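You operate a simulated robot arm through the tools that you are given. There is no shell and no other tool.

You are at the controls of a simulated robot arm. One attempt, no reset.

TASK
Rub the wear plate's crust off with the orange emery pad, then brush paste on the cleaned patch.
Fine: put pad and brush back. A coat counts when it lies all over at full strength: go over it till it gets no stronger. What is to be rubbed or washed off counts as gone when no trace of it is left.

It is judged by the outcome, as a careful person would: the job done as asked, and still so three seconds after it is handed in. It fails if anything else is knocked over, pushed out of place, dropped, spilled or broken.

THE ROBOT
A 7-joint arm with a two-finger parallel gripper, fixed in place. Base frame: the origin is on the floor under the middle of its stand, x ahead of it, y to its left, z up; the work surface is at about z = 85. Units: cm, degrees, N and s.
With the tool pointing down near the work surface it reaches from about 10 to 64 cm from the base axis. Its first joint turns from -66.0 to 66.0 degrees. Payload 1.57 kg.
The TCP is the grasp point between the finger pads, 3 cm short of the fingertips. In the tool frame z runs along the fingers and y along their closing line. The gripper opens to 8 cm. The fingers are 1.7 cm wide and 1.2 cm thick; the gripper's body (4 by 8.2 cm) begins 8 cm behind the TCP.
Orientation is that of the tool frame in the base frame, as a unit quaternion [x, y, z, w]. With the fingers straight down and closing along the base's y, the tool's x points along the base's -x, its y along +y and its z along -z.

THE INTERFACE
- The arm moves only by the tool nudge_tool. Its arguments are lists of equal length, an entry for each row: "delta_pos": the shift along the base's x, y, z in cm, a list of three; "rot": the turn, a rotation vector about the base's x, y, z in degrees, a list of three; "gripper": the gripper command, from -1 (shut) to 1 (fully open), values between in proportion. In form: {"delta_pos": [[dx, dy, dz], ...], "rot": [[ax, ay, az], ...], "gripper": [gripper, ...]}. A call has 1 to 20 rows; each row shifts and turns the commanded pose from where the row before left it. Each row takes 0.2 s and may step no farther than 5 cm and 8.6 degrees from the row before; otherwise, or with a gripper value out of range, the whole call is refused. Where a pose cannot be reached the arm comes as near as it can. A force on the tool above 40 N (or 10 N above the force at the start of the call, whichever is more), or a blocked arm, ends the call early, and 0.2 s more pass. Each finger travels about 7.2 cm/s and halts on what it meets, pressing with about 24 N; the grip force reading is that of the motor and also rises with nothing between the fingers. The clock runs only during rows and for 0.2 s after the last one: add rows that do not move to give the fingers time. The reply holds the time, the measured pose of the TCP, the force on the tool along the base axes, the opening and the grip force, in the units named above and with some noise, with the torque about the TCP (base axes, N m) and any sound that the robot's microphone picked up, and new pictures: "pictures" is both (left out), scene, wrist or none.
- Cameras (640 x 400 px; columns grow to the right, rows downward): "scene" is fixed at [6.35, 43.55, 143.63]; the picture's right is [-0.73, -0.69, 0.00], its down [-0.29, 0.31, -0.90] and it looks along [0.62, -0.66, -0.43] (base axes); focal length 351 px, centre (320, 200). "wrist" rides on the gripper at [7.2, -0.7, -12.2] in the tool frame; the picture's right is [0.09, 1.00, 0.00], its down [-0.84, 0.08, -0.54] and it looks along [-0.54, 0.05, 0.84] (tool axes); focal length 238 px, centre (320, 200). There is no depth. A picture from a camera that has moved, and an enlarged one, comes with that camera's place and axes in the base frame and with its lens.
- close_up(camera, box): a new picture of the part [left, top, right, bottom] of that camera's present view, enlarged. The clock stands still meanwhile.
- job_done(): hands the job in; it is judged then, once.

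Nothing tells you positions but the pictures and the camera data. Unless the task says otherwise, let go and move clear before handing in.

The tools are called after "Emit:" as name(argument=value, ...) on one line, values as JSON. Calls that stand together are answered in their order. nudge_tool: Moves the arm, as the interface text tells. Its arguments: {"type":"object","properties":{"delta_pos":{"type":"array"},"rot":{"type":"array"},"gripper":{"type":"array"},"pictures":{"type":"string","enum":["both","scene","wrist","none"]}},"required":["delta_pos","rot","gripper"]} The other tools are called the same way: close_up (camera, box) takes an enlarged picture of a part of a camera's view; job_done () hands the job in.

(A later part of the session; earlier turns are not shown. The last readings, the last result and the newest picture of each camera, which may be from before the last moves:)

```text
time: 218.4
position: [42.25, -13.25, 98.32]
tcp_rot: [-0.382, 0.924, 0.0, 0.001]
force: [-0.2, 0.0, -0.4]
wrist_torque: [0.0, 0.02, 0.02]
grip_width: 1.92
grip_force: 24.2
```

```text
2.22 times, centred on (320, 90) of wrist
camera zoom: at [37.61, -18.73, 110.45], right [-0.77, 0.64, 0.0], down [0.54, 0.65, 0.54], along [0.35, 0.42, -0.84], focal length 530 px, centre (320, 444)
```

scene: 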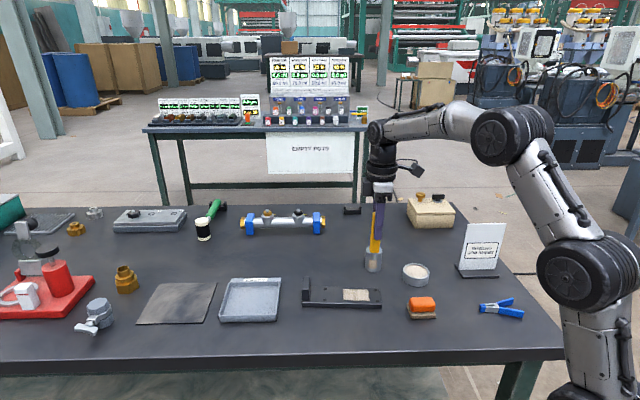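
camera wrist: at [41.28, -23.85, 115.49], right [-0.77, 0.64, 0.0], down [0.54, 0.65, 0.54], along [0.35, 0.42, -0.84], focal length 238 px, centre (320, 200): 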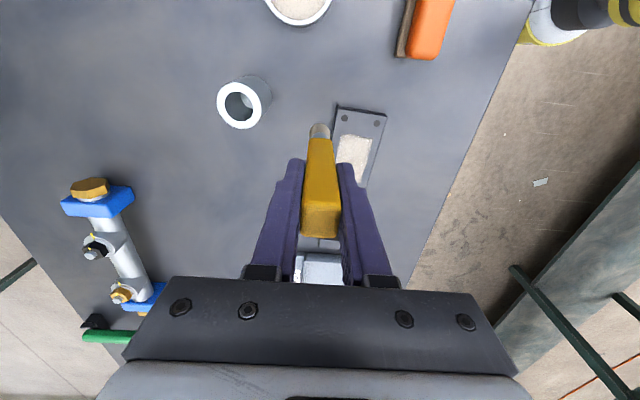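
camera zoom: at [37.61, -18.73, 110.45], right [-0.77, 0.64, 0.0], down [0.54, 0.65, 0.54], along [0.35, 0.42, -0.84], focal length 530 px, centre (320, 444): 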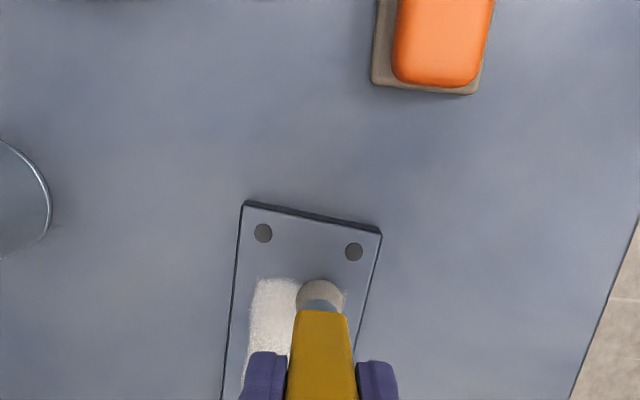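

Contact faded at the corner; I'll lower slightly and run along the front edge toward the far end.

Emit:
nudge_tool(delta_pos=[[0, 0, -0.06], [-0.03, 0.04, -0.02], [0, 0, 0], [0.109, 0.088, 0], [0.109, 0.088, 0], [0.109, 0.088, 0], [0.109, 0.088, 0], [0.109, 0.088, 0], [0.109, 0.088, 0], [0.109, 0.088, 0], [0.109, 0.088, 0], [0.109, 0.088, 0], [0.109, 0.088, 0], [0.109, 0.088, 0], [0.109, 0.088, 0], [0.109, 0.088, 0], [0.109, 0.088, 0], [0.109, 0.088, 0], [0.109, 0.088, 0], [0.109, 0.088, 0]], rot=[[0, 0, 8], [0, 0, 8], [0, 0, -8], [0, 0, -8], [0, 0, -8], [0, 0, -8], [0, 0, 8], [0, 0, 8], [0, 0, 8], [0, 0, 8], [0, 0, -8], [0, 0, -8], [0, 0, -8], [0, 0, -8], [0, 0, 8], [0, 0, 8], [0, 0, 8], [0, 0, 8], [0, 0, -8], [0, 0, -8]], gripper=[-1, -1, -1, -1, -1, -1, -1, -1, -1, -1, -1, -1, -1, -1, -1, -1, -1, -1, -1, -1], pictures="none")

Emit:
close_up(camera="scene", box=[276, 255, 404, 335])

Emit:
nudge_tool(delta_pos=[[0.109, 0.088, 0], [0.109, 0.088, 0], [0.109, 0.088, 0], [0.109, 0.088, 0], [0.109, 0.088, 0], [0.109, 0.088, 0], [0.109, 0.088, 0], [0.109, 0.088, 0], [0.109, 0.088, 0], [0.109, 0.088, 0], [0.109, 0.088, 0], [0.109, 0.088, 0], [0.109, 0.088, 0], [0.109, 0.088, 0], [0.109, 0.088, 0], [0.109, 0.088, 0], [0.109, 0.088, 0], [0.109, 0.088, 0], [0.109, 0.088, 0], [0.109, 0.088, 0]], rot=[[0, 0, 8], [0, 0, 8], [0, 0, -8], [0, 0, -8], [0, 0, -8], [0, 0, -8], [0, 0, 8], [0, 0, 8], [0, 0, 8], [0, 0, 8], [0, 0, -8], [0, 0, -8], [0, 0, -8], [0, 0, -8], [0, 0, 8], [0, 0, 8], [0, 0, 8], [0, 0, 8], [0, 0, -8], [0, 0, -8]], gripper=[-1, -1, -1, -1, -1, -1, -1, -1, -1, -1, -1, -1, -1, -1, -1, -1, -1, -1, -1, -1], pictures="none")

Emit:
close_up(camera="scene", box=[276, 255, 404, 335])

Emit:
close_up(camera="wrist", box=[240, 0, 400, 180])

```text
time: 222.6
position: [44.14, -11.7, 98.32]
tcp_rot: [-0.382, 0.924, -0.002, 0.0]
force: [-2.7, -5.0, 8.4]
wrist_torque: [-0.55, 0.33, 0.01]
grip_width: 1.96
grip_force: 24.6
```

```text
5.00 times, centred on (340, 295) of scene
camera zoom: at [6.33, 43.54, 143.64], right [-0.73, -0.69, 0.0], down [-0.29, 0.31, -0.9], along [0.62, -0.66, -0.43], focal length 1756 px, centre (220, -275)
```

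zoom: 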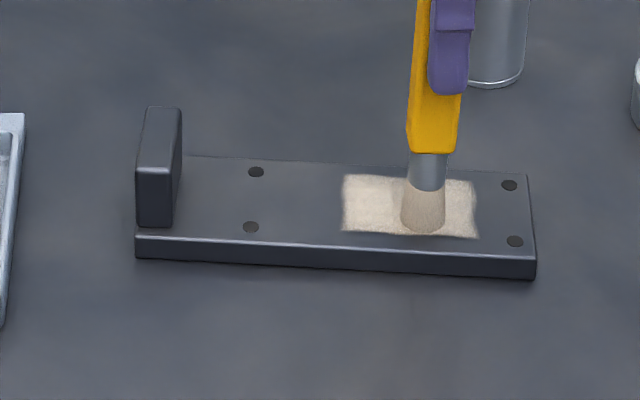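

```text
time: 226.8
position: [46.33, -9.82, 98.2]
tcp_rot: [-0.381, 0.925, -0.001, 0.0]
force: [-0.6, -2.9, 4.7]
wrist_torque: [-0.41, 0.06, -0.01]
grip_width: 1.9
grip_force: 24.3
```

```text
5.00 times, centred on (340, 295) of scene
camera zoom: at [6.34, 43.54, 143.64], right [-0.73, -0.69, 0.0], down [-0.29, 0.31, -0.9], along [0.62, -0.66, -0.43], focal length 1756 px, centre (220, -275)
```

zoom: 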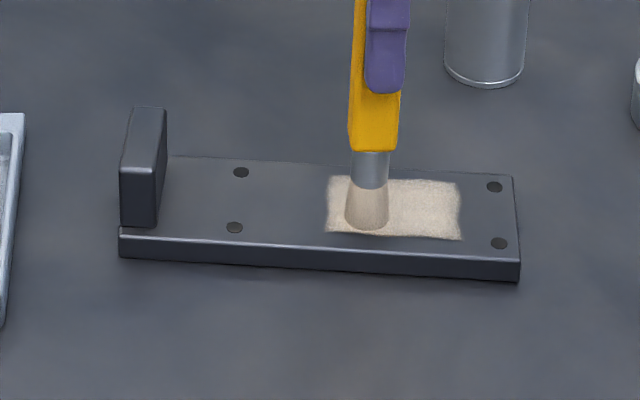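

```text
2.22 times, centred on (320, 90) of wrist
camera zoom: at [41.62, -15.37, 110.39], right [-0.77, 0.64, 0.0], down [0.54, 0.65, 0.54], along [0.35, 0.42, -0.84], focal length 530 px, centre (320, 444)
```

zoom: 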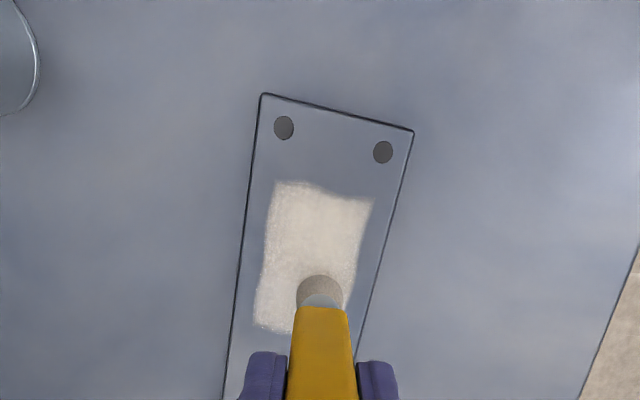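

Perimeter done on three sides. Lifting off to inspect again.

Emit:
nudge_tool(delta_pos=[[0.1, 0.09, 0], [0.1, 0.09, 0], [0.1, 0.09, 0], [0.1, 0.09, 0], [0.1, 0.09, 0], [0.1, 0.09, 0], [0, 0, 0.4], [0, 0, 0.9], [0, -1.0, 1.2], [-0.5, -1.8, 1.5], [-0.5, -2.4, 1.0], [0, -2.0, 0], [0, -1.0, 0], [0, 0, 0]], rot=[[0, 0, 8], [0, 0, 8], [0, 0, -8], [0, 0, -8], [0, 0, -8], [0, 0, -8], [0, 0, 8], [0, 0, 0], [0, 0, 0], [0, 0, 0], [0, 0, 0], [0, 0, 0], [0, 0, 0], [0, 0, 0]], gripper=[-1, -1, -1, -1, -1, -1, -1, -1, -1, -1, -1, -1, -1, -1], pictures="wrist")

Emit:
close_up(camera="scene", box=[335, 280, 383, 310])

Emit:
close_up(camera="scene", box=[330, 195, 410, 295])

```text
time: 229.8
position: [45.81, -17.49, 103.28]
tcp_rot: [-0.318, 0.948, 0.001, 0.0]
force: [0.1, -0.3, -0.2]
wrist_torque: [0.03, -0.01, -0.01]
grip_width: 1.91
grip_force: 24.5
camera wrist: at [40.52, -22.35, 115.45], right [-0.67, 0.74, 0.0], down [0.62, 0.57, 0.54], along [0.4, 0.36, -0.84], focal length 238 px, centre (320, 200)
```

wrist: 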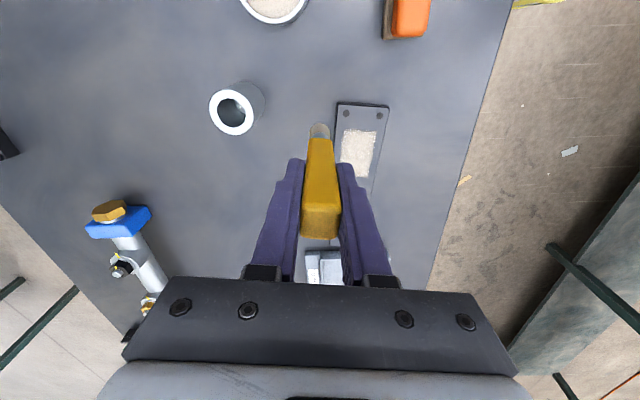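

```text
13.33 times, centred on (359, 295) of scene
camera zoom: at [6.35, 43.55, 143.63], right [-0.73, -0.69, 0.0], down [-0.29, 0.31, -0.9], along [0.62, -0.66, -0.43], focal length 4682 px, centre (-200, -1067)
```

zoom: 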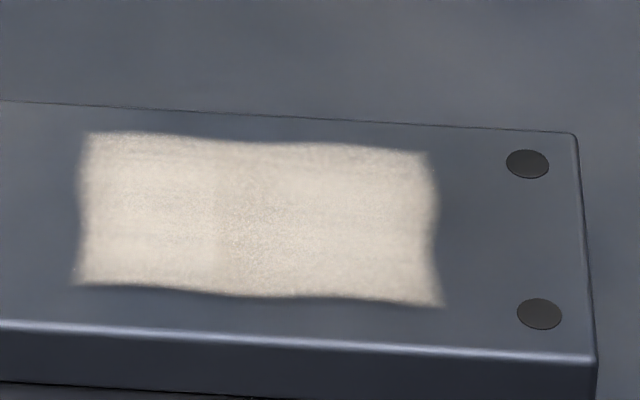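

```text
4.00 times, centred on (370, 245) of scene
camera zoom: at [6.35, 43.55, 143.63], right [-0.73, -0.69, 0.0], down [-0.29, 0.31, -0.9], along [0.62, -0.66, -0.43], focal length 1404 px, centre (120, 20)
```

zoom: 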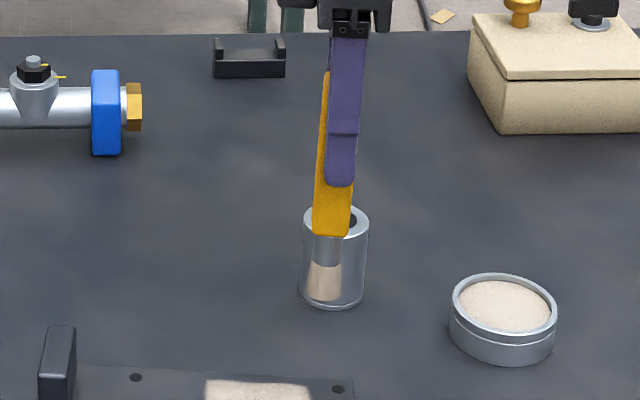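

The coat is now even everywhere and looks no stronger than before the last pass, so it's at full strength. Next I return the brush: rise, turn back to 45°, and move above the pot.

Emit:
nudge_tool(delta_pos=[[0, 0, 1.4], [0, 0, 1.6], [0.7, -1.1, 0], [1.1, -1.7, 0], [1.2, -1.8, 0], [1.1, -1.7, 0], [0.77, -1.13, 0], [0, 0, 0], [0, 0, 0]], rot=[[0, 0, 0], [0, 0, 8], [0, 0, 0], [0, 0, 0], [0, 0, 0], [0, 0, 0], [0, 0, 0], [0, 0, 0], [0, 0, 0]], gripper=[-1, -1, -1, -1, -1, -1, -1, -1, -1], pictures="both")

Emit:
close_up(camera="scene", box=[345, 185, 405, 275])

Emit:
close_up(camera="wrist", box=[240, 60, 400, 240])

```text
time: 231.8
position: [50.69, -25.06, 106.26]
tcp_rot: [-0.382, 0.924, 0.0, 0.0]
force: [0.1, 0.2, -0.6]
wrist_torque: [0.0, 0.02, -0.02]
grip_width: 1.93
grip_force: 23.3
camera wrist: at [46.12, -30.51, 118.38], right [-0.77, 0.64, 0.0], down [0.54, 0.65, 0.54], along [0.35, 0.42, -0.84], focal length 238 px, centre (320, 200)
```

scene: 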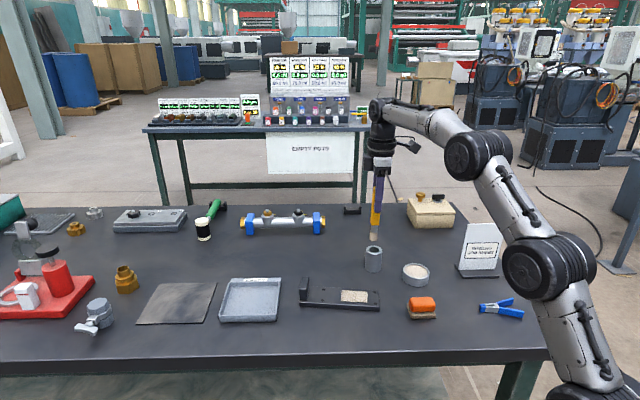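
wrist: 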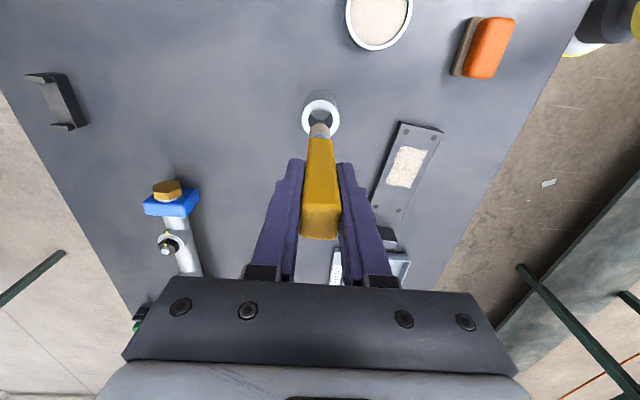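

```text
4.44 times, centred on (375, 230) of scene
camera zoom: at [6.35, 43.55, 143.63], right [-0.73, -0.69, 0.0], down [-0.29, 0.31, -0.9], along [0.62, -0.66, -0.43], focal length 1560 px, centre (76, 67)
```

zoom: 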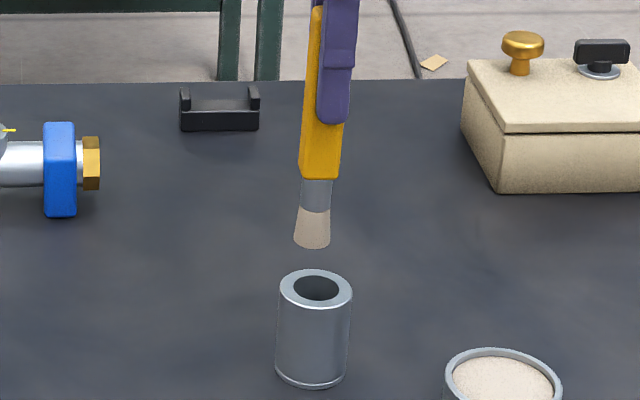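

```text
2.22 times, centred on (320, 150) of wrist
camera zoom: at [46.12, -30.51, 118.38], right [-0.77, 0.64, 0.0], down [0.54, 0.65, 0.54], along [0.35, 0.42, -0.84], focal length 530 px, centre (320, 311)
```

zoom: 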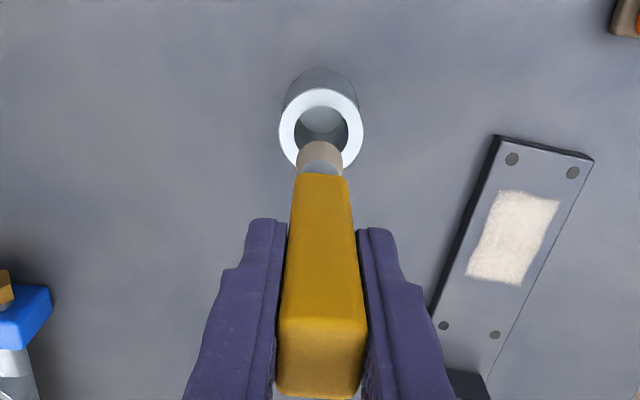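

The pot hole (about 2.7 cm wide) is 0.55 cm behind the tip along the plate direction. I'll shift and lower to just above the rim, then check.

Emit:
nudge_tool(delta_pos=[[-0.38, -0.38, 0], [0, 0, -1.0], [0, 0, -1.0], [0, 0, -0.6], [0, 0, 0], [0, 0, 0]], rot=[[0, 0, 0], [0, 0, 0], [0, 0, 0], [0, 0, 0], [0, 0, 0], [0, 0, 0]], gripper=[-1, -1, -1, -1, -1, -1], pictures="none")

Emit:
close_up(camera="scene", box=[350, 220, 400, 275])

Emit:
close_up(camera="wrist", box=[270, 60, 370, 160])

```text
time: 233.2
position: [50.46, -25.21, 103.61]
tcp_rot: [-0.383, 0.924, -0.001, 0.0]
force: [0.6, -0.5, -0.2]
wrist_torque: [0.0, 0.02, 0.02]
grip_width: 1.96
grip_force: 23.8
```

```text
7.27 times, centred on (375, 248) of scene
camera zoom: at [6.35, 43.55, 143.63], right [-0.73, -0.69, 0.0], down [-0.29, 0.31, -0.9], along [0.62, -0.66, -0.43], focal length 2554 px, centre (-80, -146)
```

zoom: 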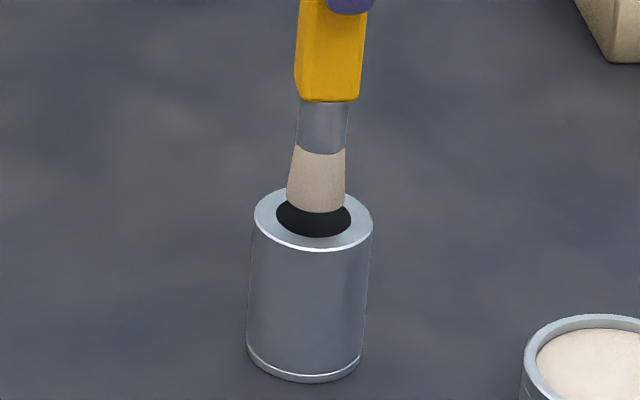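

```text
4.00 times, centred on (320, 110) of wrist
camera zoom: at [45.77, -30.85, 115.8], right [-0.77, 0.64, 0.0], down [0.54, 0.65, 0.54], along [0.35, 0.42, -0.84], focal length 953 px, centre (320, 560)
```

zoom: 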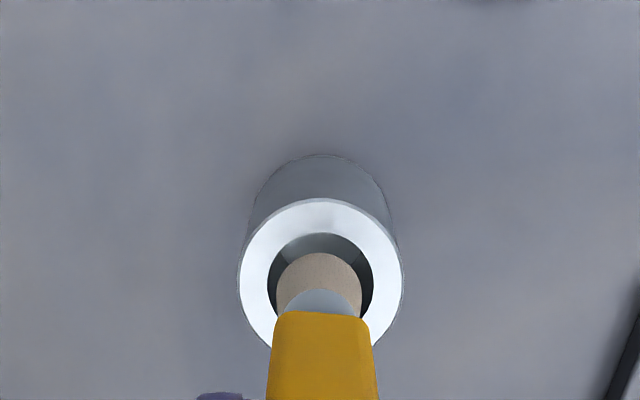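

Well aligned over the hole. Lowering the brush into the pot with force checks.

Emit:
nudge_tool(delta_pos=[[0, 0, -0.5], [0, 0, -0.6], [0, 0, -0.6], [0, 0, -0.6], [0, 0, 0]], rot=[[0, 0, 0], [0, 0, 0], [0, 0, 0], [0, 0, 0], [0, 0, 0]], gripper=[-1, -1, -1, -1, -1], pictures="none")

Emit:
close_up(camera="scene", box=[350, 220, 400, 275])

Emit:
close_up(camera="wrist", box=[270, 60, 370, 160])

```text
time: 234.4
position: [50.36, -25.31, 101.33]
tcp_rot: [-0.382, 0.924, 0.001, 0.0]
force: [-1.1, 0.2, -0.7]
wrist_torque: [0.01, -0.01, 0.0]
grip_width: 1.94
grip_force: 24.0
```

```text
7.27 times, centred on (375, 248) of scene
camera zoom: at [6.35, 43.55, 143.63], right [-0.73, -0.69, 0.0], down [-0.29, 0.31, -0.9], along [0.62, -0.66, -0.43], focal length 2554 px, centre (-80, -146)
```

zoom: 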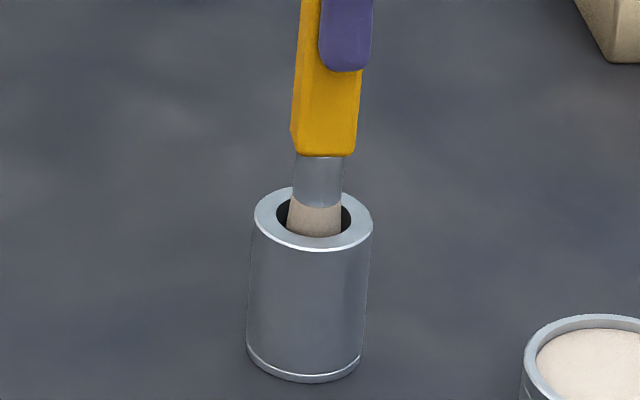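

```text
4.00 times, centred on (320, 110) of wrist
camera zoom: at [45.76, -30.85, 113.5], right [-0.77, 0.64, 0.0], down [0.54, 0.65, 0.54], along [0.35, 0.42, -0.84], focal length 953 px, centre (320, 560)
```

zoom: 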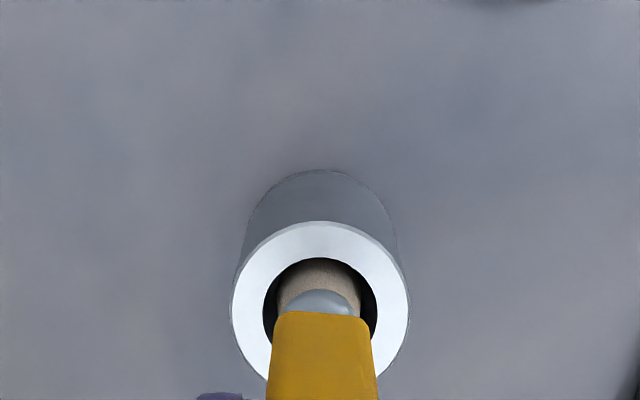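

The bristles are inside the hole without contact. The handle end is slightly to the right of centre, so I'll shift 0.12 cm and continue down.

Emit:
nudge_tool(delta_pos=[[0.09, 0.09, 0], [0, 0, -0.5], [0, 0, -0.5], [0, 0, -0.5], [0, 0, 0]], rot=[[0, 0, 0], [0, 0, 0], [0, 0, 0], [0, 0, 0], [0, 0, 0]], gripper=[-1, -1, -1, -1, -1], pictures="none")

Emit:
close_up(camera="scene", box=[350, 220, 400, 275])

Emit:
close_up(camera="wrist", box=[270, 60, 370, 160])

```text
time: 235.6
position: [50.38, -25.28, 99.84]
tcp_rot: [-0.383, 0.924, 0.0, 0.001]
force: [-0.2, -0.4, -0.3]
wrist_torque: [0.0, 0.02, 0.01]
grip_width: 1.95
grip_force: 24.2
```

```text
7.27 times, centred on (375, 248) of scene
camera zoom: at [6.35, 43.55, 143.63], right [-0.73, -0.69, 0.0], down [-0.29, 0.31, -0.9], along [0.62, -0.66, -0.43], focal length 2554 px, centre (-80, -146)
```

zoom: 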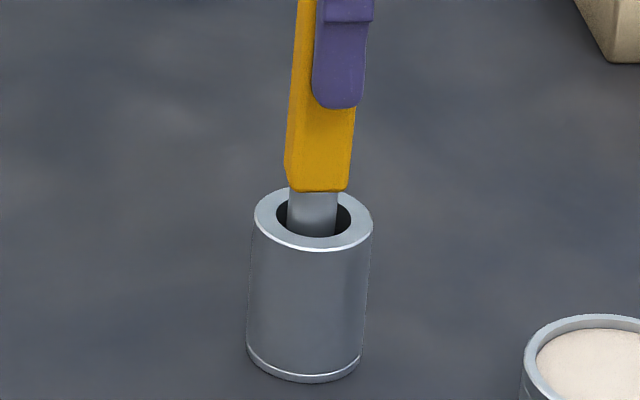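

```text
4.00 times, centred on (320, 110) of wrist
camera zoom: at [45.85, -30.75, 111.99], right [-0.77, 0.64, 0.0], down [0.54, 0.65, 0.54], along [0.35, 0.42, -0.84], focal length 953 px, centre (320, 560)
```

zoom: 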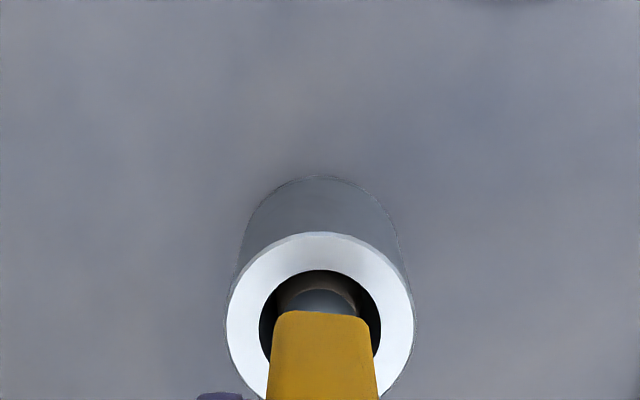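

Emit:
nudge_tool(delta_pos=[[0, 0, -0.5], [0, 0, -0.5], [0, 0, -0.4], [0, 0, 0]], rot=[[0, 0, 0], [0, 0, 0], [0, 0, 0], [0, 0, 0]], gripper=[-1, -1, -1, -1], pictures="none")

Emit:
close_up(camera="scene", box=[350, 220, 400, 275])

Emit:
close_up(camera="wrist", box=[270, 60, 370, 160])

```text
time: 236.6
position: [50.43, -25.29, 98.31]
tcp_rot: [-0.382, 0.924, 0.0, 0.0]
force: [0.2, 0.1, -1.0]
wrist_torque: [-0.01, 0.01, 0.03]
grip_width: 1.89
grip_force: 24.1
```

```text
7.27 times, centred on (375, 248) of scene
camera zoom: at [6.35, 43.55, 143.63], right [-0.73, -0.69, 0.0], down [-0.29, 0.31, -0.9], along [0.62, -0.66, -0.43], focal length 2554 px, centre (-80, -146)
```

zoom: 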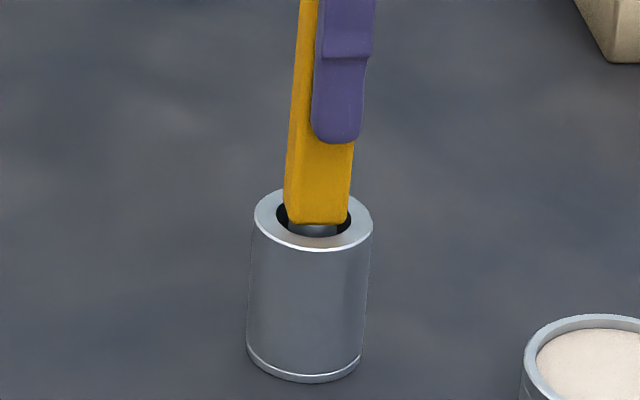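

```text
4.00 times, centred on (320, 110) of wrist
camera zoom: at [45.81, -30.78, 110.56], right [-0.77, 0.64, 0.0], down [0.54, 0.65, 0.54], along [0.35, 0.42, -0.84], focal length 953 px, centre (320, 560)
```

zoom: 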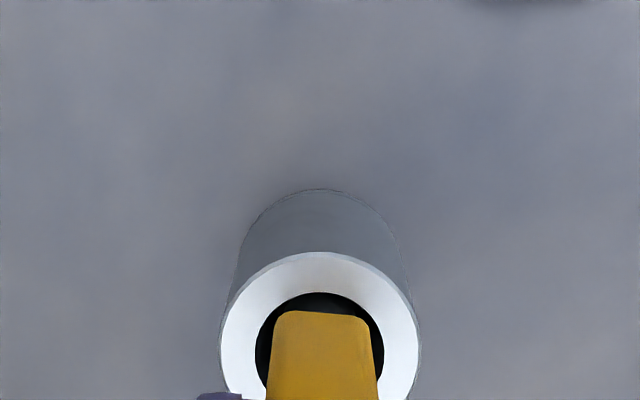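

Emit:
nudge_tool(delta_pos=[[0.12, 0.02, 0], [0, 0, -0.2], [0, 0, -0.2], [0, 0, 0]], rot=[[0, 0, 0], [0, 0, 0], [0, 0, 0], [0, 0, 0]], gripper=[-1, -1, -1, -1], pictures="none")

Emit:
close_up(camera="scene", box=[350, 220, 400, 275])

```text
time: 237.6
position: [50.53, -25.24, 98.05]
tcp_rot: [-0.382, 0.924, 0.0, 0.0]
force: [0.2, 0.7, 0.5]
wrist_torque: [-0.01, 0.0, -0.01]
grip_width: 1.96
grip_force: 24.1
```

```text
7.27 times, centred on (375, 248) of scene
camera zoom: at [6.35, 43.55, 143.63], right [-0.73, -0.69, 0.0], down [-0.29, 0.31, -0.9], along [0.62, -0.66, -0.43], focal length 2554 px, centre (-80, -146)
```

zoom: 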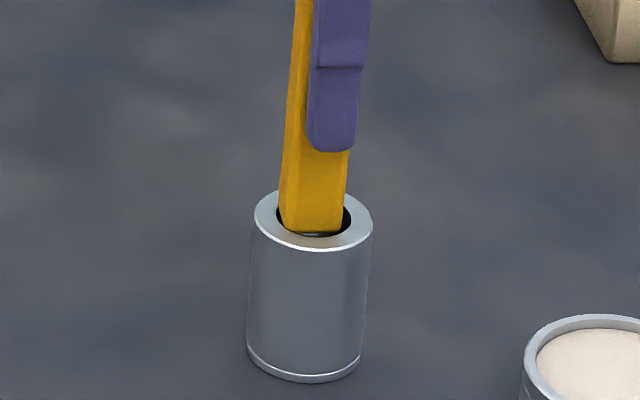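

Emit:
nudge_tool(delta_pos=[[0.03, -0.03, 0], [0, 0, -0.2], [0, 0, -0.15], [0, 0, 0]], rot=[[0, 0, 0], [0, 0, 0], [0, 0, 0], [0, 0, 0]], gripper=[-1, -1, -1, -1], pictures="none")

Emit:
close_up(camera="scene", box=[350, 220, 400, 275])

Emit:
nudge_tool(delta_pos=[[0, 0, -0.15], [0, 0, -0.1], [0, 0, 0]], rot=[[0, 0, 0], [0, 0, 0], [0, 0, 0]], gripper=[-1, -1, -1], pictures="none")

Emit:
close_up(camera="scene", box=[350, 220, 400, 275])

```text
time: 238.6
position: [50.51, -25.19, 97.71]
tcp_rot: [-0.383, 0.924, 0.0, 0.0]
force: [0.1, 0.3, -0.8]
wrist_torque: [-0.02, 0.0, 0.0]
grip_width: 1.95
grip_force: 23.9
```

```text
7.27 times, centred on (375, 248) of scene
camera zoom: at [6.35, 43.55, 143.63], right [-0.73, -0.69, 0.0], down [-0.29, 0.31, -0.9], along [0.62, -0.66, -0.43], focal length 2554 px, centre (-80, -146)
```

zoom: 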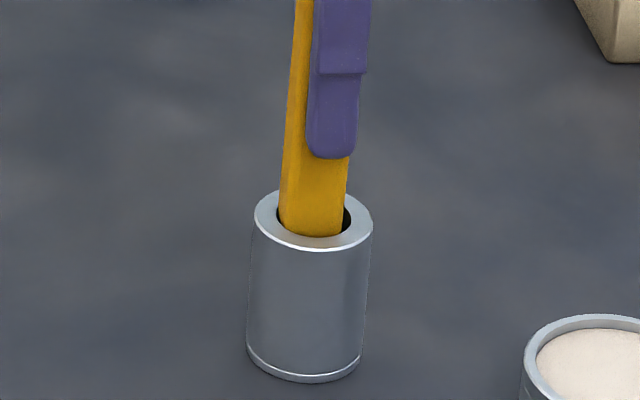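

```text
time: 239.4
position: [50.6, -25.32, 97.37]
tcp_rot: [-0.382, 0.924, 0.0, 0.0]
force: [0.7, -0.8, -1.0]
wrist_torque: [-0.02, 0.01, -0.01]
grip_width: 1.93
grip_force: 24.0
```

```text
7.27 times, centred on (375, 248) of scene
camera zoom: at [6.35, 43.55, 143.63], right [-0.73, -0.69, 0.0], down [-0.29, 0.31, -0.9], along [0.62, -0.66, -0.43], focal length 2554 px, centre (-80, -146)
```

zoom: 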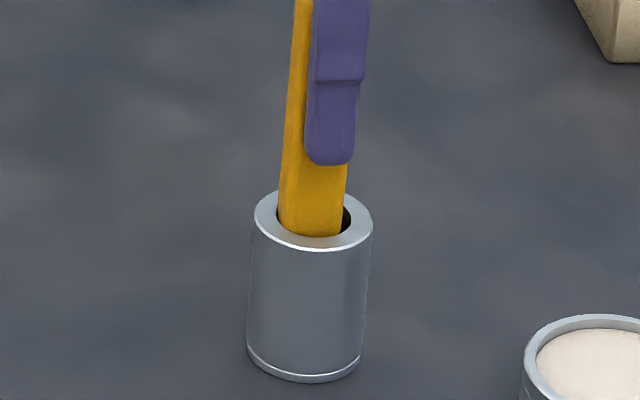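

Emit:
nudge_tool(delta_pos=[[0, 0, -0.1], [0, 0, -0.05], [0, 0, 0]], rot=[[0, 0, 0], [0, 0, 0], [0, 0, 0]], gripper=[-1, -1, -1], pictures="none")

Emit:
nudge_tool(delta_pos=[[0, 0, -0.08], [0, 0, 0]], rot=[[0, 0, 0], [0, 0, 0]], gripper=[-1, -1], pictures="none")

Emit:
close_up(camera="scene", box=[350, 220, 400, 275])

```text
time: 240.2
position: [50.53, -25.22, 97.3]
tcp_rot: [-0.382, 0.924, 0.0, -0.001]
force: [-0.8, 0.2, -0.7]
wrist_torque: [-0.01, -0.04, 0.0]
grip_width: 1.94
grip_force: 24.5
```

```text
time: 240.8
position: [50.58, -25.23, 97.12]
tcp_rot: [-0.382, 0.924, 0.0, 0.0]
force: [-1.1, 1.9, 3.9]
wrist_torque: [0.14, 0.17, 0.02]
grip_width: 1.95
grip_force: 24.0
```

```text
7.27 times, centred on (375, 248) of scene
camera zoom: at [6.34, 43.56, 143.63], right [-0.73, -0.69, 0.0], down [-0.29, 0.31, -0.9], along [0.62, -0.66, -0.43], focal length 2554 px, centre (-80, -146)
```

zoom: 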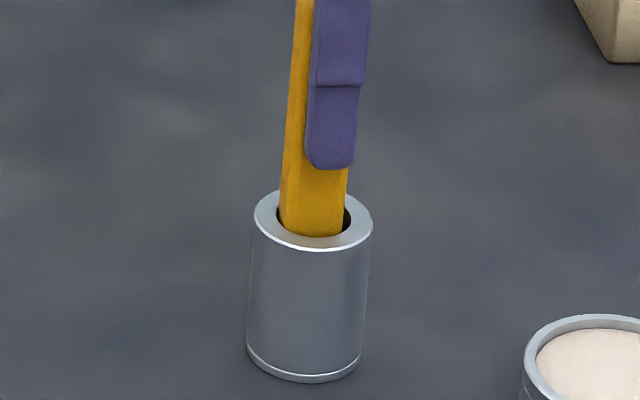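

The brush rests on the pot's floor. Opening the gripper and rising clear.

Emit:
nudge_tool(delta_pos=[[0, 0, 0.03], [0, 0, 0], [0, 0, 0], [0, 0, 0], [0, 0, 0], [0, 0, 0], [0, 0, 0], [0, 0, 0]], rot=[[0, 0, 0], [0, 0, 0], [0, 0, 0], [0, 0, 0], [0, 0, 0], [0, 0, 0], [0, 0, 0], [0, 0, 0]], gripper=[-1, -0.45, -0.3, 0, 0.4, 0.8, 1, 1], pictures="none")

Emit:
close_up(camera="scene", box=[335, 185, 415, 275])

Emit:
close_up(camera="wrist", box=[200, 80, 440, 280])

```text
time: 242.6
position: [50.41, -25.22, 97.19]
tcp_rot: [-0.382, 0.924, 0.001, 0.0]
force: [-0.2, -0.3, 0.3]
wrist_torque: [0.01, 0.0, -0.01]
grip_width: 7.97
grip_force: 0.1
```

```text
4.44 times, centred on (375, 230) of scene
camera zoom: at [6.35, 43.55, 143.63], right [-0.73, -0.69, 0.0], down [-0.29, 0.31, -0.9], along [0.62, -0.66, -0.43], focal length 1560 px, centre (76, 67)
```

zoom: 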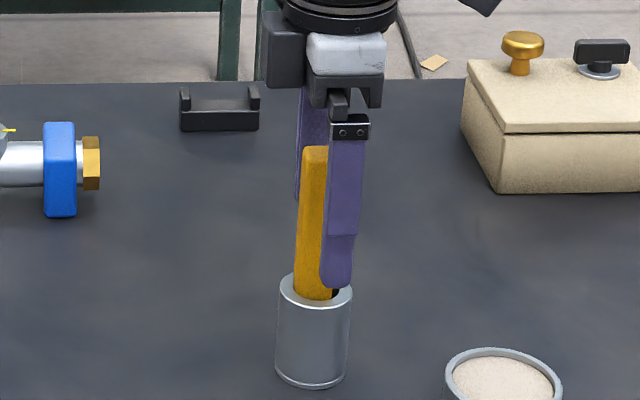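

```text
2.00 times, centred on (320, 180) of wrist
camera zoom: at [45.97, -30.77, 109.36], right [-0.77, 0.64, 0.0], down [0.54, 0.65, 0.54], along [0.35, 0.42, -0.84], focal length 477 px, centre (320, 240)
```

zoom: 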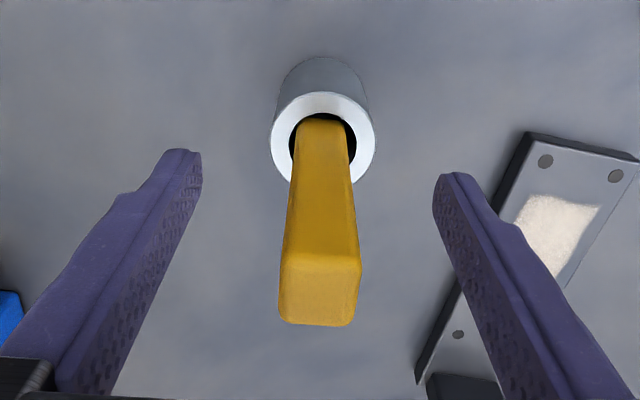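

The brush stands in its pot. Rising straight up now.

Emit:
nudge_tool(delta_pos=[[0, 0, 1], [0, 0, 2], [0, 0, 3], [0, 0, 3], [0, 0, 2], [0, 0, 0], [0, 0, 0]], rot=[[0, 0, 0], [0, 0, 0], [0, 0, 0], [0, 0, 0], [0, 0, 0], [0, 0, 0], [0, 0, 0]], gripper=[1, 1, 1, 1, 1, 1, 1], pictures="both")

Emit:
close_up(camera="scene", box=[276, 255, 404, 335])

Emit:
close_up(camera="scene", box=[340, 205, 400, 275])

Emit:
close_up(camera="wrist", box=[340, 90, 480, 270])

```text
time: 244.2
position: [50.66, -25.26, 108.32]
tcp_rot: [-0.383, 0.924, 0.0, 0.0]
force: [0.3, -0.8, -0.6]
wrist_torque: [0.03, 0.04, 0.0]
grip_width: 8.01
grip_force: 0.0
camera wrist: at [46.04, -30.7, 120.43], right [-0.77, 0.64, 0.0], down [0.54, 0.65, 0.54], along [0.35, 0.42, -0.84], focal length 238 px, centre (320, 200)
```

scene: 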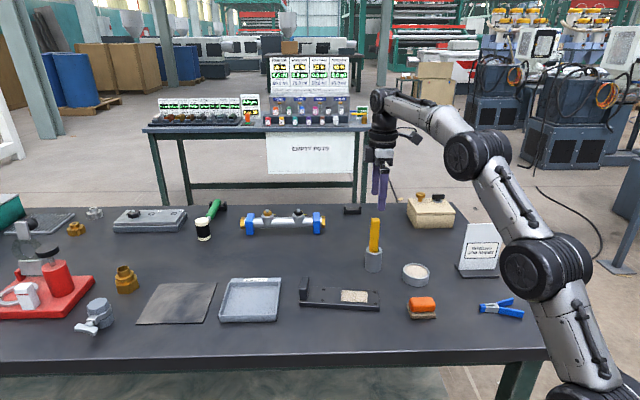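
wrist: 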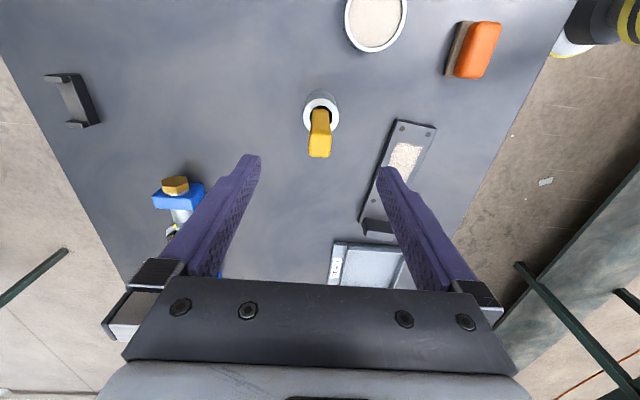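

```text
5.00 times, centred on (340, 295) of scene
camera zoom: at [6.35, 43.55, 143.63], right [-0.73, -0.69, 0.0], down [-0.29, 0.31, -0.9], along [0.62, -0.66, -0.43], focal length 1756 px, centre (220, -275)
```

zoom: 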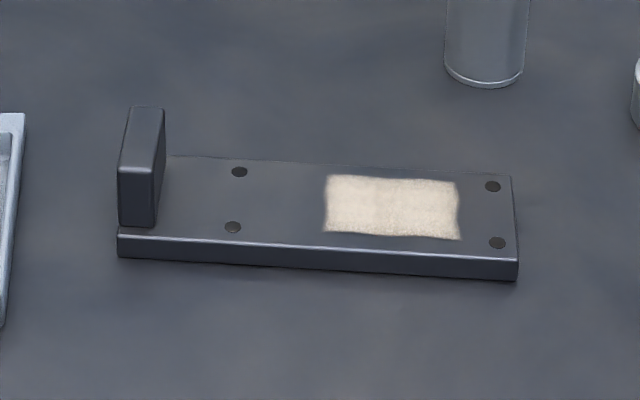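

```text
5.71 times, centred on (370, 240) of scene
camera zoom: at [6.35, 43.55, 143.63], right [-0.73, -0.69, 0.0], down [-0.29, 0.31, -0.9], along [0.62, -0.66, -0.43], focal length 2006 px, centre (34, -29)
```

zoom: 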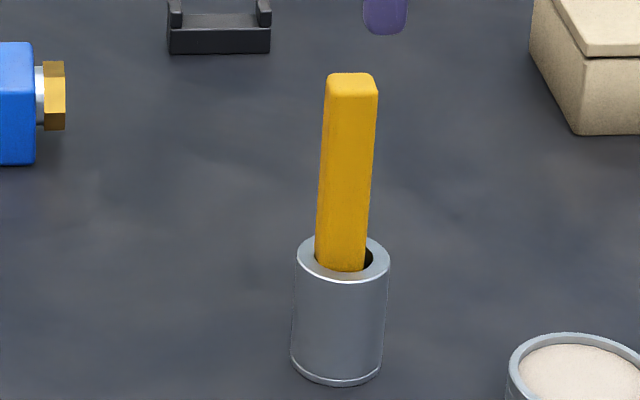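

```text
2.22 times, centred on (410, 180) of wrist
camera zoom: at [46.04, -30.7, 120.43], right [-0.77, 0.64, 0.0], down [0.54, 0.65, 0.54], along [0.35, 0.42, -0.84], focal length 530 px, centre (120, 244)
```

zoom: 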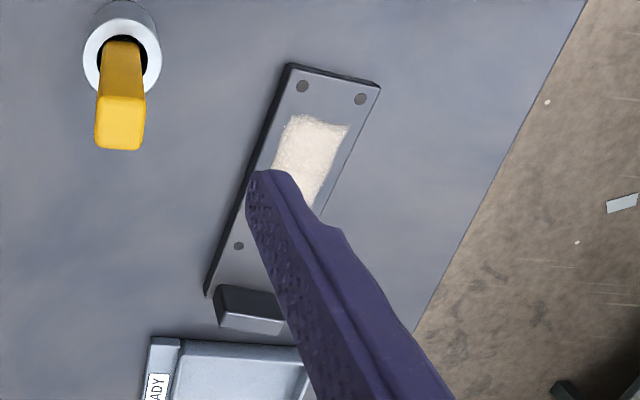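

The brush is back upright in its pot and nothing else has moved. I'll take a last close look at the coat, the pad and the surroundings.

Emit:
close_up(camera="scene", box=[337, 285, 373, 307])

Emit:
close_up(camera="scene", box=[380, 225, 540, 330])

Emit:
close_up(camera="wrist", box=[375, 115, 445, 185])

```text
16.00 times, centred on (355, 296) of scene
camera zoom: at [6.35, 43.55, 143.63], right [-0.73, -0.69, 0.0], down [-0.29, 0.31, -0.9], along [0.62, -0.66, -0.43], focal length 5618 px, centre (-240, -1336)
```

zoom: 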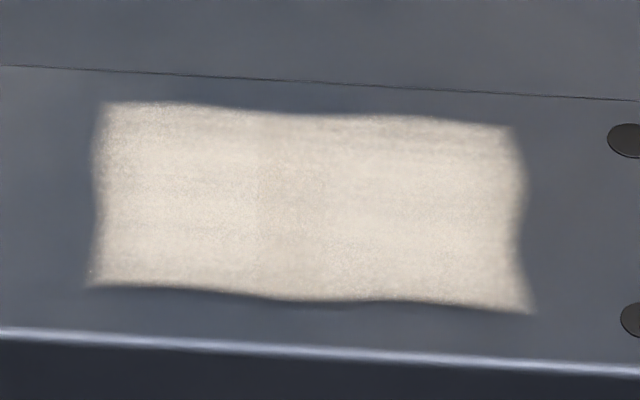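

```text
3.81 times, centred on (460, 278) of scene
camera zoom: at [6.35, 43.55, 143.63], right [-0.73, -0.69, 0.0], down [-0.29, 0.31, -0.9], along [0.62, -0.66, -0.43], focal length 1338 px, centre (-213, -95)
```

zoom: 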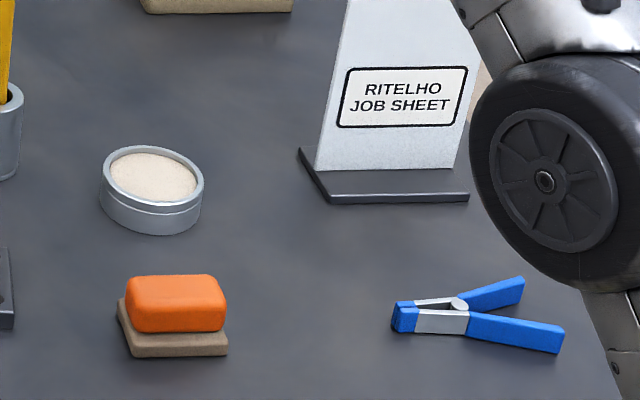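

```text
5.71 times, centred on (410, 150) of wrist
camera zoom: at [46.04, -30.7, 120.43], right [-0.77, 0.64, 0.0], down [0.54, 0.65, 0.54], along [0.35, 0.42, -0.84], focal length 1362 px, centre (-194, 486)
```

zoom: 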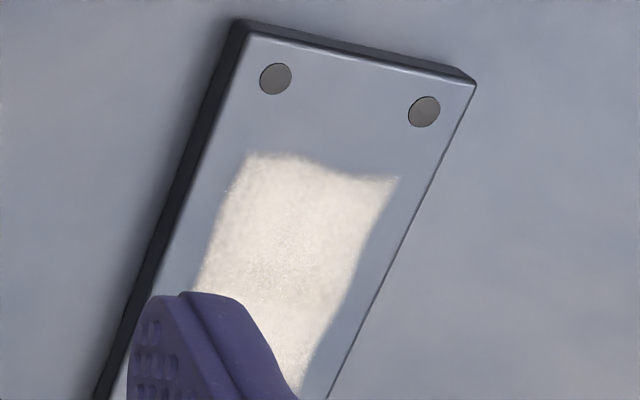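

I'll compare colour of small areas of the coat (left, centre, right, edges) to be sure it's at full strength everywhere.

Emit:
close_up(camera="scene", box=[341, 290, 353, 303])

Emit:
close_up(camera="scene", box=[351, 290, 363, 303])

Emit:
close_up(camera="scene", box=[358, 290, 370, 303])

Emit:
close_up(camera="scene", box=[406, 263, 426, 285])

```text
16.00 times, centred on (347, 296) of scene
camera zoom: at [6.35, 43.55, 143.63], right [-0.73, -0.69, 0.0], down [-0.29, 0.31, -0.9], along [0.62, -0.66, -0.43], focal length 5618 px, centre (-112, -1344)
```

zoom: 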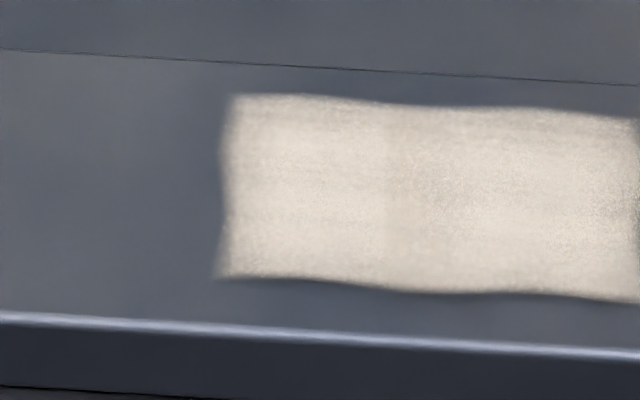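

```text
16.00 times, centred on (357, 296) of scene
camera zoom: at [6.35, 43.55, 143.63], right [-0.73, -0.69, 0.0], down [-0.29, 0.31, -0.9], along [0.62, -0.66, -0.43], focal length 5618 px, centre (-272, -1344)
```

zoom: 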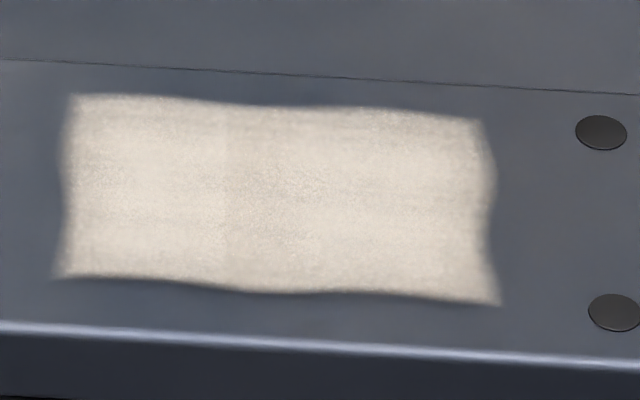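

```text
16.00 times, centred on (364, 296) of scene
camera zoom: at [6.35, 43.55, 143.63], right [-0.73, -0.69, 0.0], down [-0.29, 0.31, -0.9], along [0.62, -0.66, -0.43], focal length 5618 px, centre (-384, -1344)
```

zoom: 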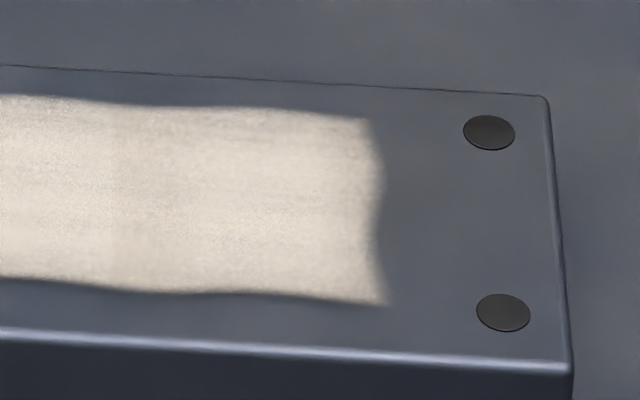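

```text
16.00 times, centred on (416, 274) of scene
camera zoom: at [6.35, 43.55, 143.63], right [-0.73, -0.69, 0.0], down [-0.29, 0.31, -0.9], along [0.62, -0.66, -0.43], focal length 5618 px, centre (-1216, -984)
```

zoom: 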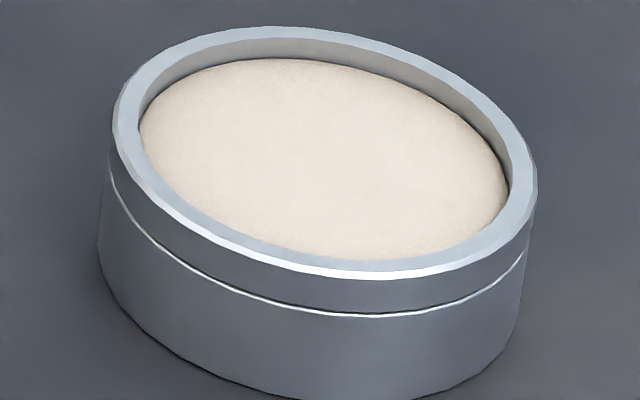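

The far third looks slightly brighter than the rest with a visible step, so the rest may still take more paste. I'll pick the brush up again and go over it further. First a precise look at the handle.

Emit:
close_up(camera="wrist", box=[270, 80, 370, 180])

```text
4.00 times, centred on (320, 130) of wrist
camera zoom: at [46.04, -30.7, 120.43], right [-0.77, 0.64, 0.0], down [0.54, 0.65, 0.54], along [0.35, 0.42, -0.84], focal length 953 px, centre (320, 480)
```

zoom: 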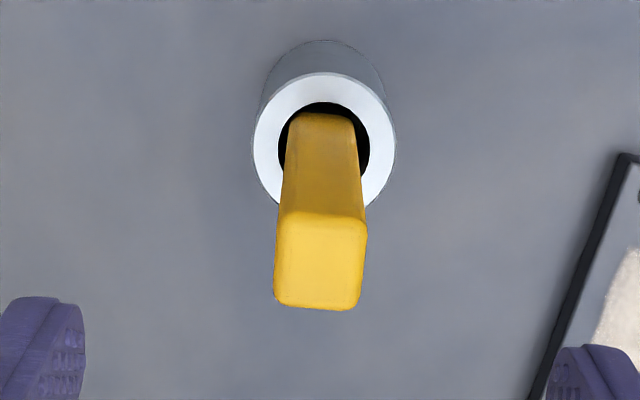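

The handle top is centred under the gripper. Descending and gripping the brush again.

Emit:
nudge_tool(delta_pos=[[0, 0, -2], [0, 0, -3], [0, 0, -3], [0, 0, -2], [0, 0, -0.8], [0, 0, 0], [0, 0, 0], [0, 0, 0], [0, 0, 0], [0, 0, 0], [0, 0, 0], [0, 0, 0], [0, 0, 0]], rot=[[0, 0, 0], [0, 0, 0], [0, 0, 0], [0, 0, 0], [0, 0, 0], [0, 0, 0], [0, 0, 0], [0, 0, 0], [0, 0, 0], [0, 0, 0], [0, 0, 0], [0, 0, 0], [0, 0, 0]], gripper=[1, 1, 1, 1, 1, 1, 0.5, 0, -0.3, -0.5, -1, -1, -1], pictures="none")

Emit:
close_up(camera="scene", box=[335, 185, 415, 275])

```text
time: 247.0
position: [50.63, -25.18, 97.42]
tcp_rot: [-0.383, 0.924, 0.0, -0.001]
force: [0.3, -0.7, 0.2]
wrist_torque: [0.0, -0.05, -0.04]
grip_width: 1.95
grip_force: 23.9
```

```text
4.44 times, centred on (375, 230) of scene
camera zoom: at [6.35, 43.55, 143.63], right [-0.73, -0.69, 0.0], down [-0.29, 0.31, -0.9], along [0.62, -0.66, -0.43], focal length 1560 px, centre (76, 67)
```

zoom: 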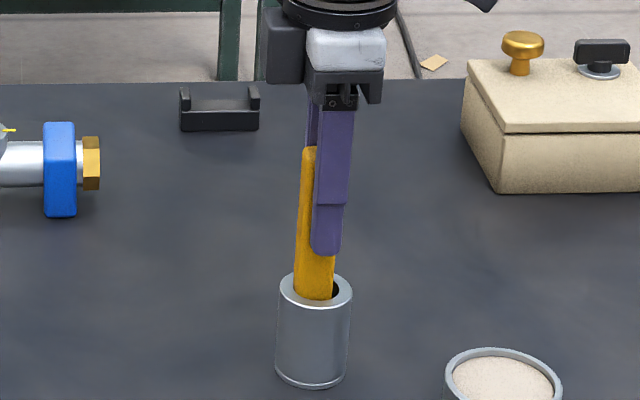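

Emit:
nudge_tool(delta_pos=[[0, 0, 0.3], [0, 0, 0.5], [0, 0, 0.8], [0, 0, 1.0], [0, 0, 1.2], [0, 0, 1.2], [0, 0, 1.2], [0, 0, 0.9], [0, 0, 0.4], [-0.8, -0.3, 0], [-1.5, -0.5, 0], [-2.0, -0.7, 0], [-2.2, -0.8, 0], [-2.0, -0.7, 0], [-1.5, -0.5, 0], [-0.81, -0.3, 0], [0, 0, -1.5], [0, 0, -1.5], [0, 0, -1.2], [0, 0, 0]], rot=[[0, 0, 0], [0, 0, 0], [0, 0, 0], [0, 0, 0], [0, 0, 0], [0, 0, 0], [0, 0, 0], [0, 0, 0], [0, 0, 0], [0, 0, 0], [0, 0, 0], [0, 0, 0], [0, 0, 0], [0, 0, 0], [0, 0, 0], [0, 0, 0], [0, 0, 0], [0, 0, 0], [0, 0, 0], [0, 0, 0]], gripper=[-1, -1, -1, -1, -1, -1, -1, -1, -1, -1, -1, -1, -1, -1, -1, -1, -1, -1, -1, -1], pictures="none")

Emit:
close_up(camera="scene", box=[390, 230, 450, 295])

Emit:
close_up(camera="scene", box=[335, 205, 415, 285])

```text
time: 251.2
position: [39.79, -28.99, 100.83]
tcp_rot: [-0.383, 0.924, 0.0, 0.0]
force: [0.7, 0.2, -0.9]
wrist_torque: [0.03, 0.0, -0.01]
grip_width: 1.94
grip_force: 24.1
```

```text
6.15 times, centred on (420, 262) of scene
camera zoom: at [6.35, 43.55, 143.63], right [-0.73, -0.69, 0.0], down [-0.29, 0.31, -0.9], along [0.62, -0.66, -0.43], focal length 2161 px, centre (-295, -185)
```

zoom: 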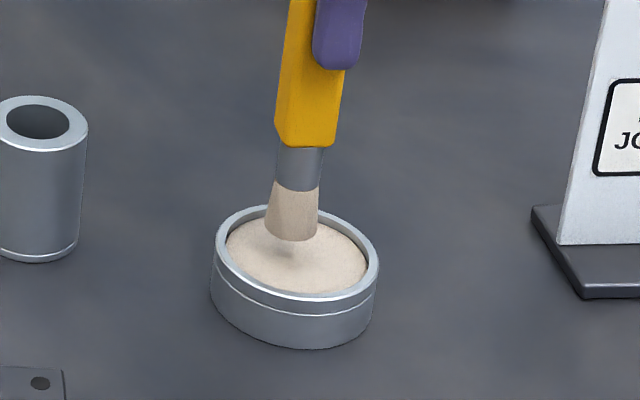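

```text
5.00 times, centred on (375, 245) of scene
camera zoom: at [6.35, 43.55, 143.63], right [-0.73, -0.69, 0.0], down [-0.29, 0.31, -0.9], along [0.62, -0.66, -0.43], focal length 1756 px, centre (45, -25)
```

zoom: 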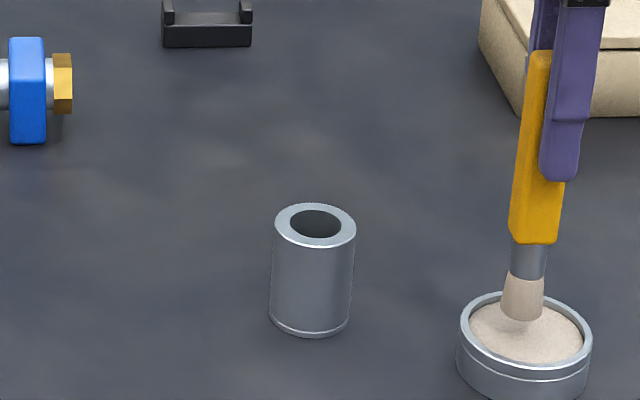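

Emit:
nudge_tool(delta_pos=[[0, 0, -0.7], [0, 0, -0.5], [0, 0, -0.25], [0, 0, -0.1], [0, 0, 0]], rot=[[0, 0, 0], [0, 0, 0], [0, 0, 0], [0, 0, 0], [0, 0, 0]], gripper=[-1, -1, -1, -1, -1], pictures="none")

Emit:
nudge_tool(delta_pos=[[0, 0, -0.05], [0, 0, 0]], rot=[[0, 0, 0], [0, 0, 0]], gripper=[-1, -1], pictures="none")

```text
time: 252.4
position: [39.8, -29.03, 99.21]
tcp_rot: [-0.383, 0.924, -0.001, 0.0]
force: [-1.4, 0.4, 3.4]
wrist_torque: [0.09, 0.09, 0.01]
grip_width: 1.91
grip_force: 24.1
```

```text
time: 253.0
position: [39.76, -28.92, 99.21]
tcp_rot: [-0.383, 0.924, -0.001, 0.001]
force: [-0.8, 2.2, 8.0]
wrist_torque: [0.23, 0.23, -0.01]
grip_width: 1.94
grip_force: 24.1
```

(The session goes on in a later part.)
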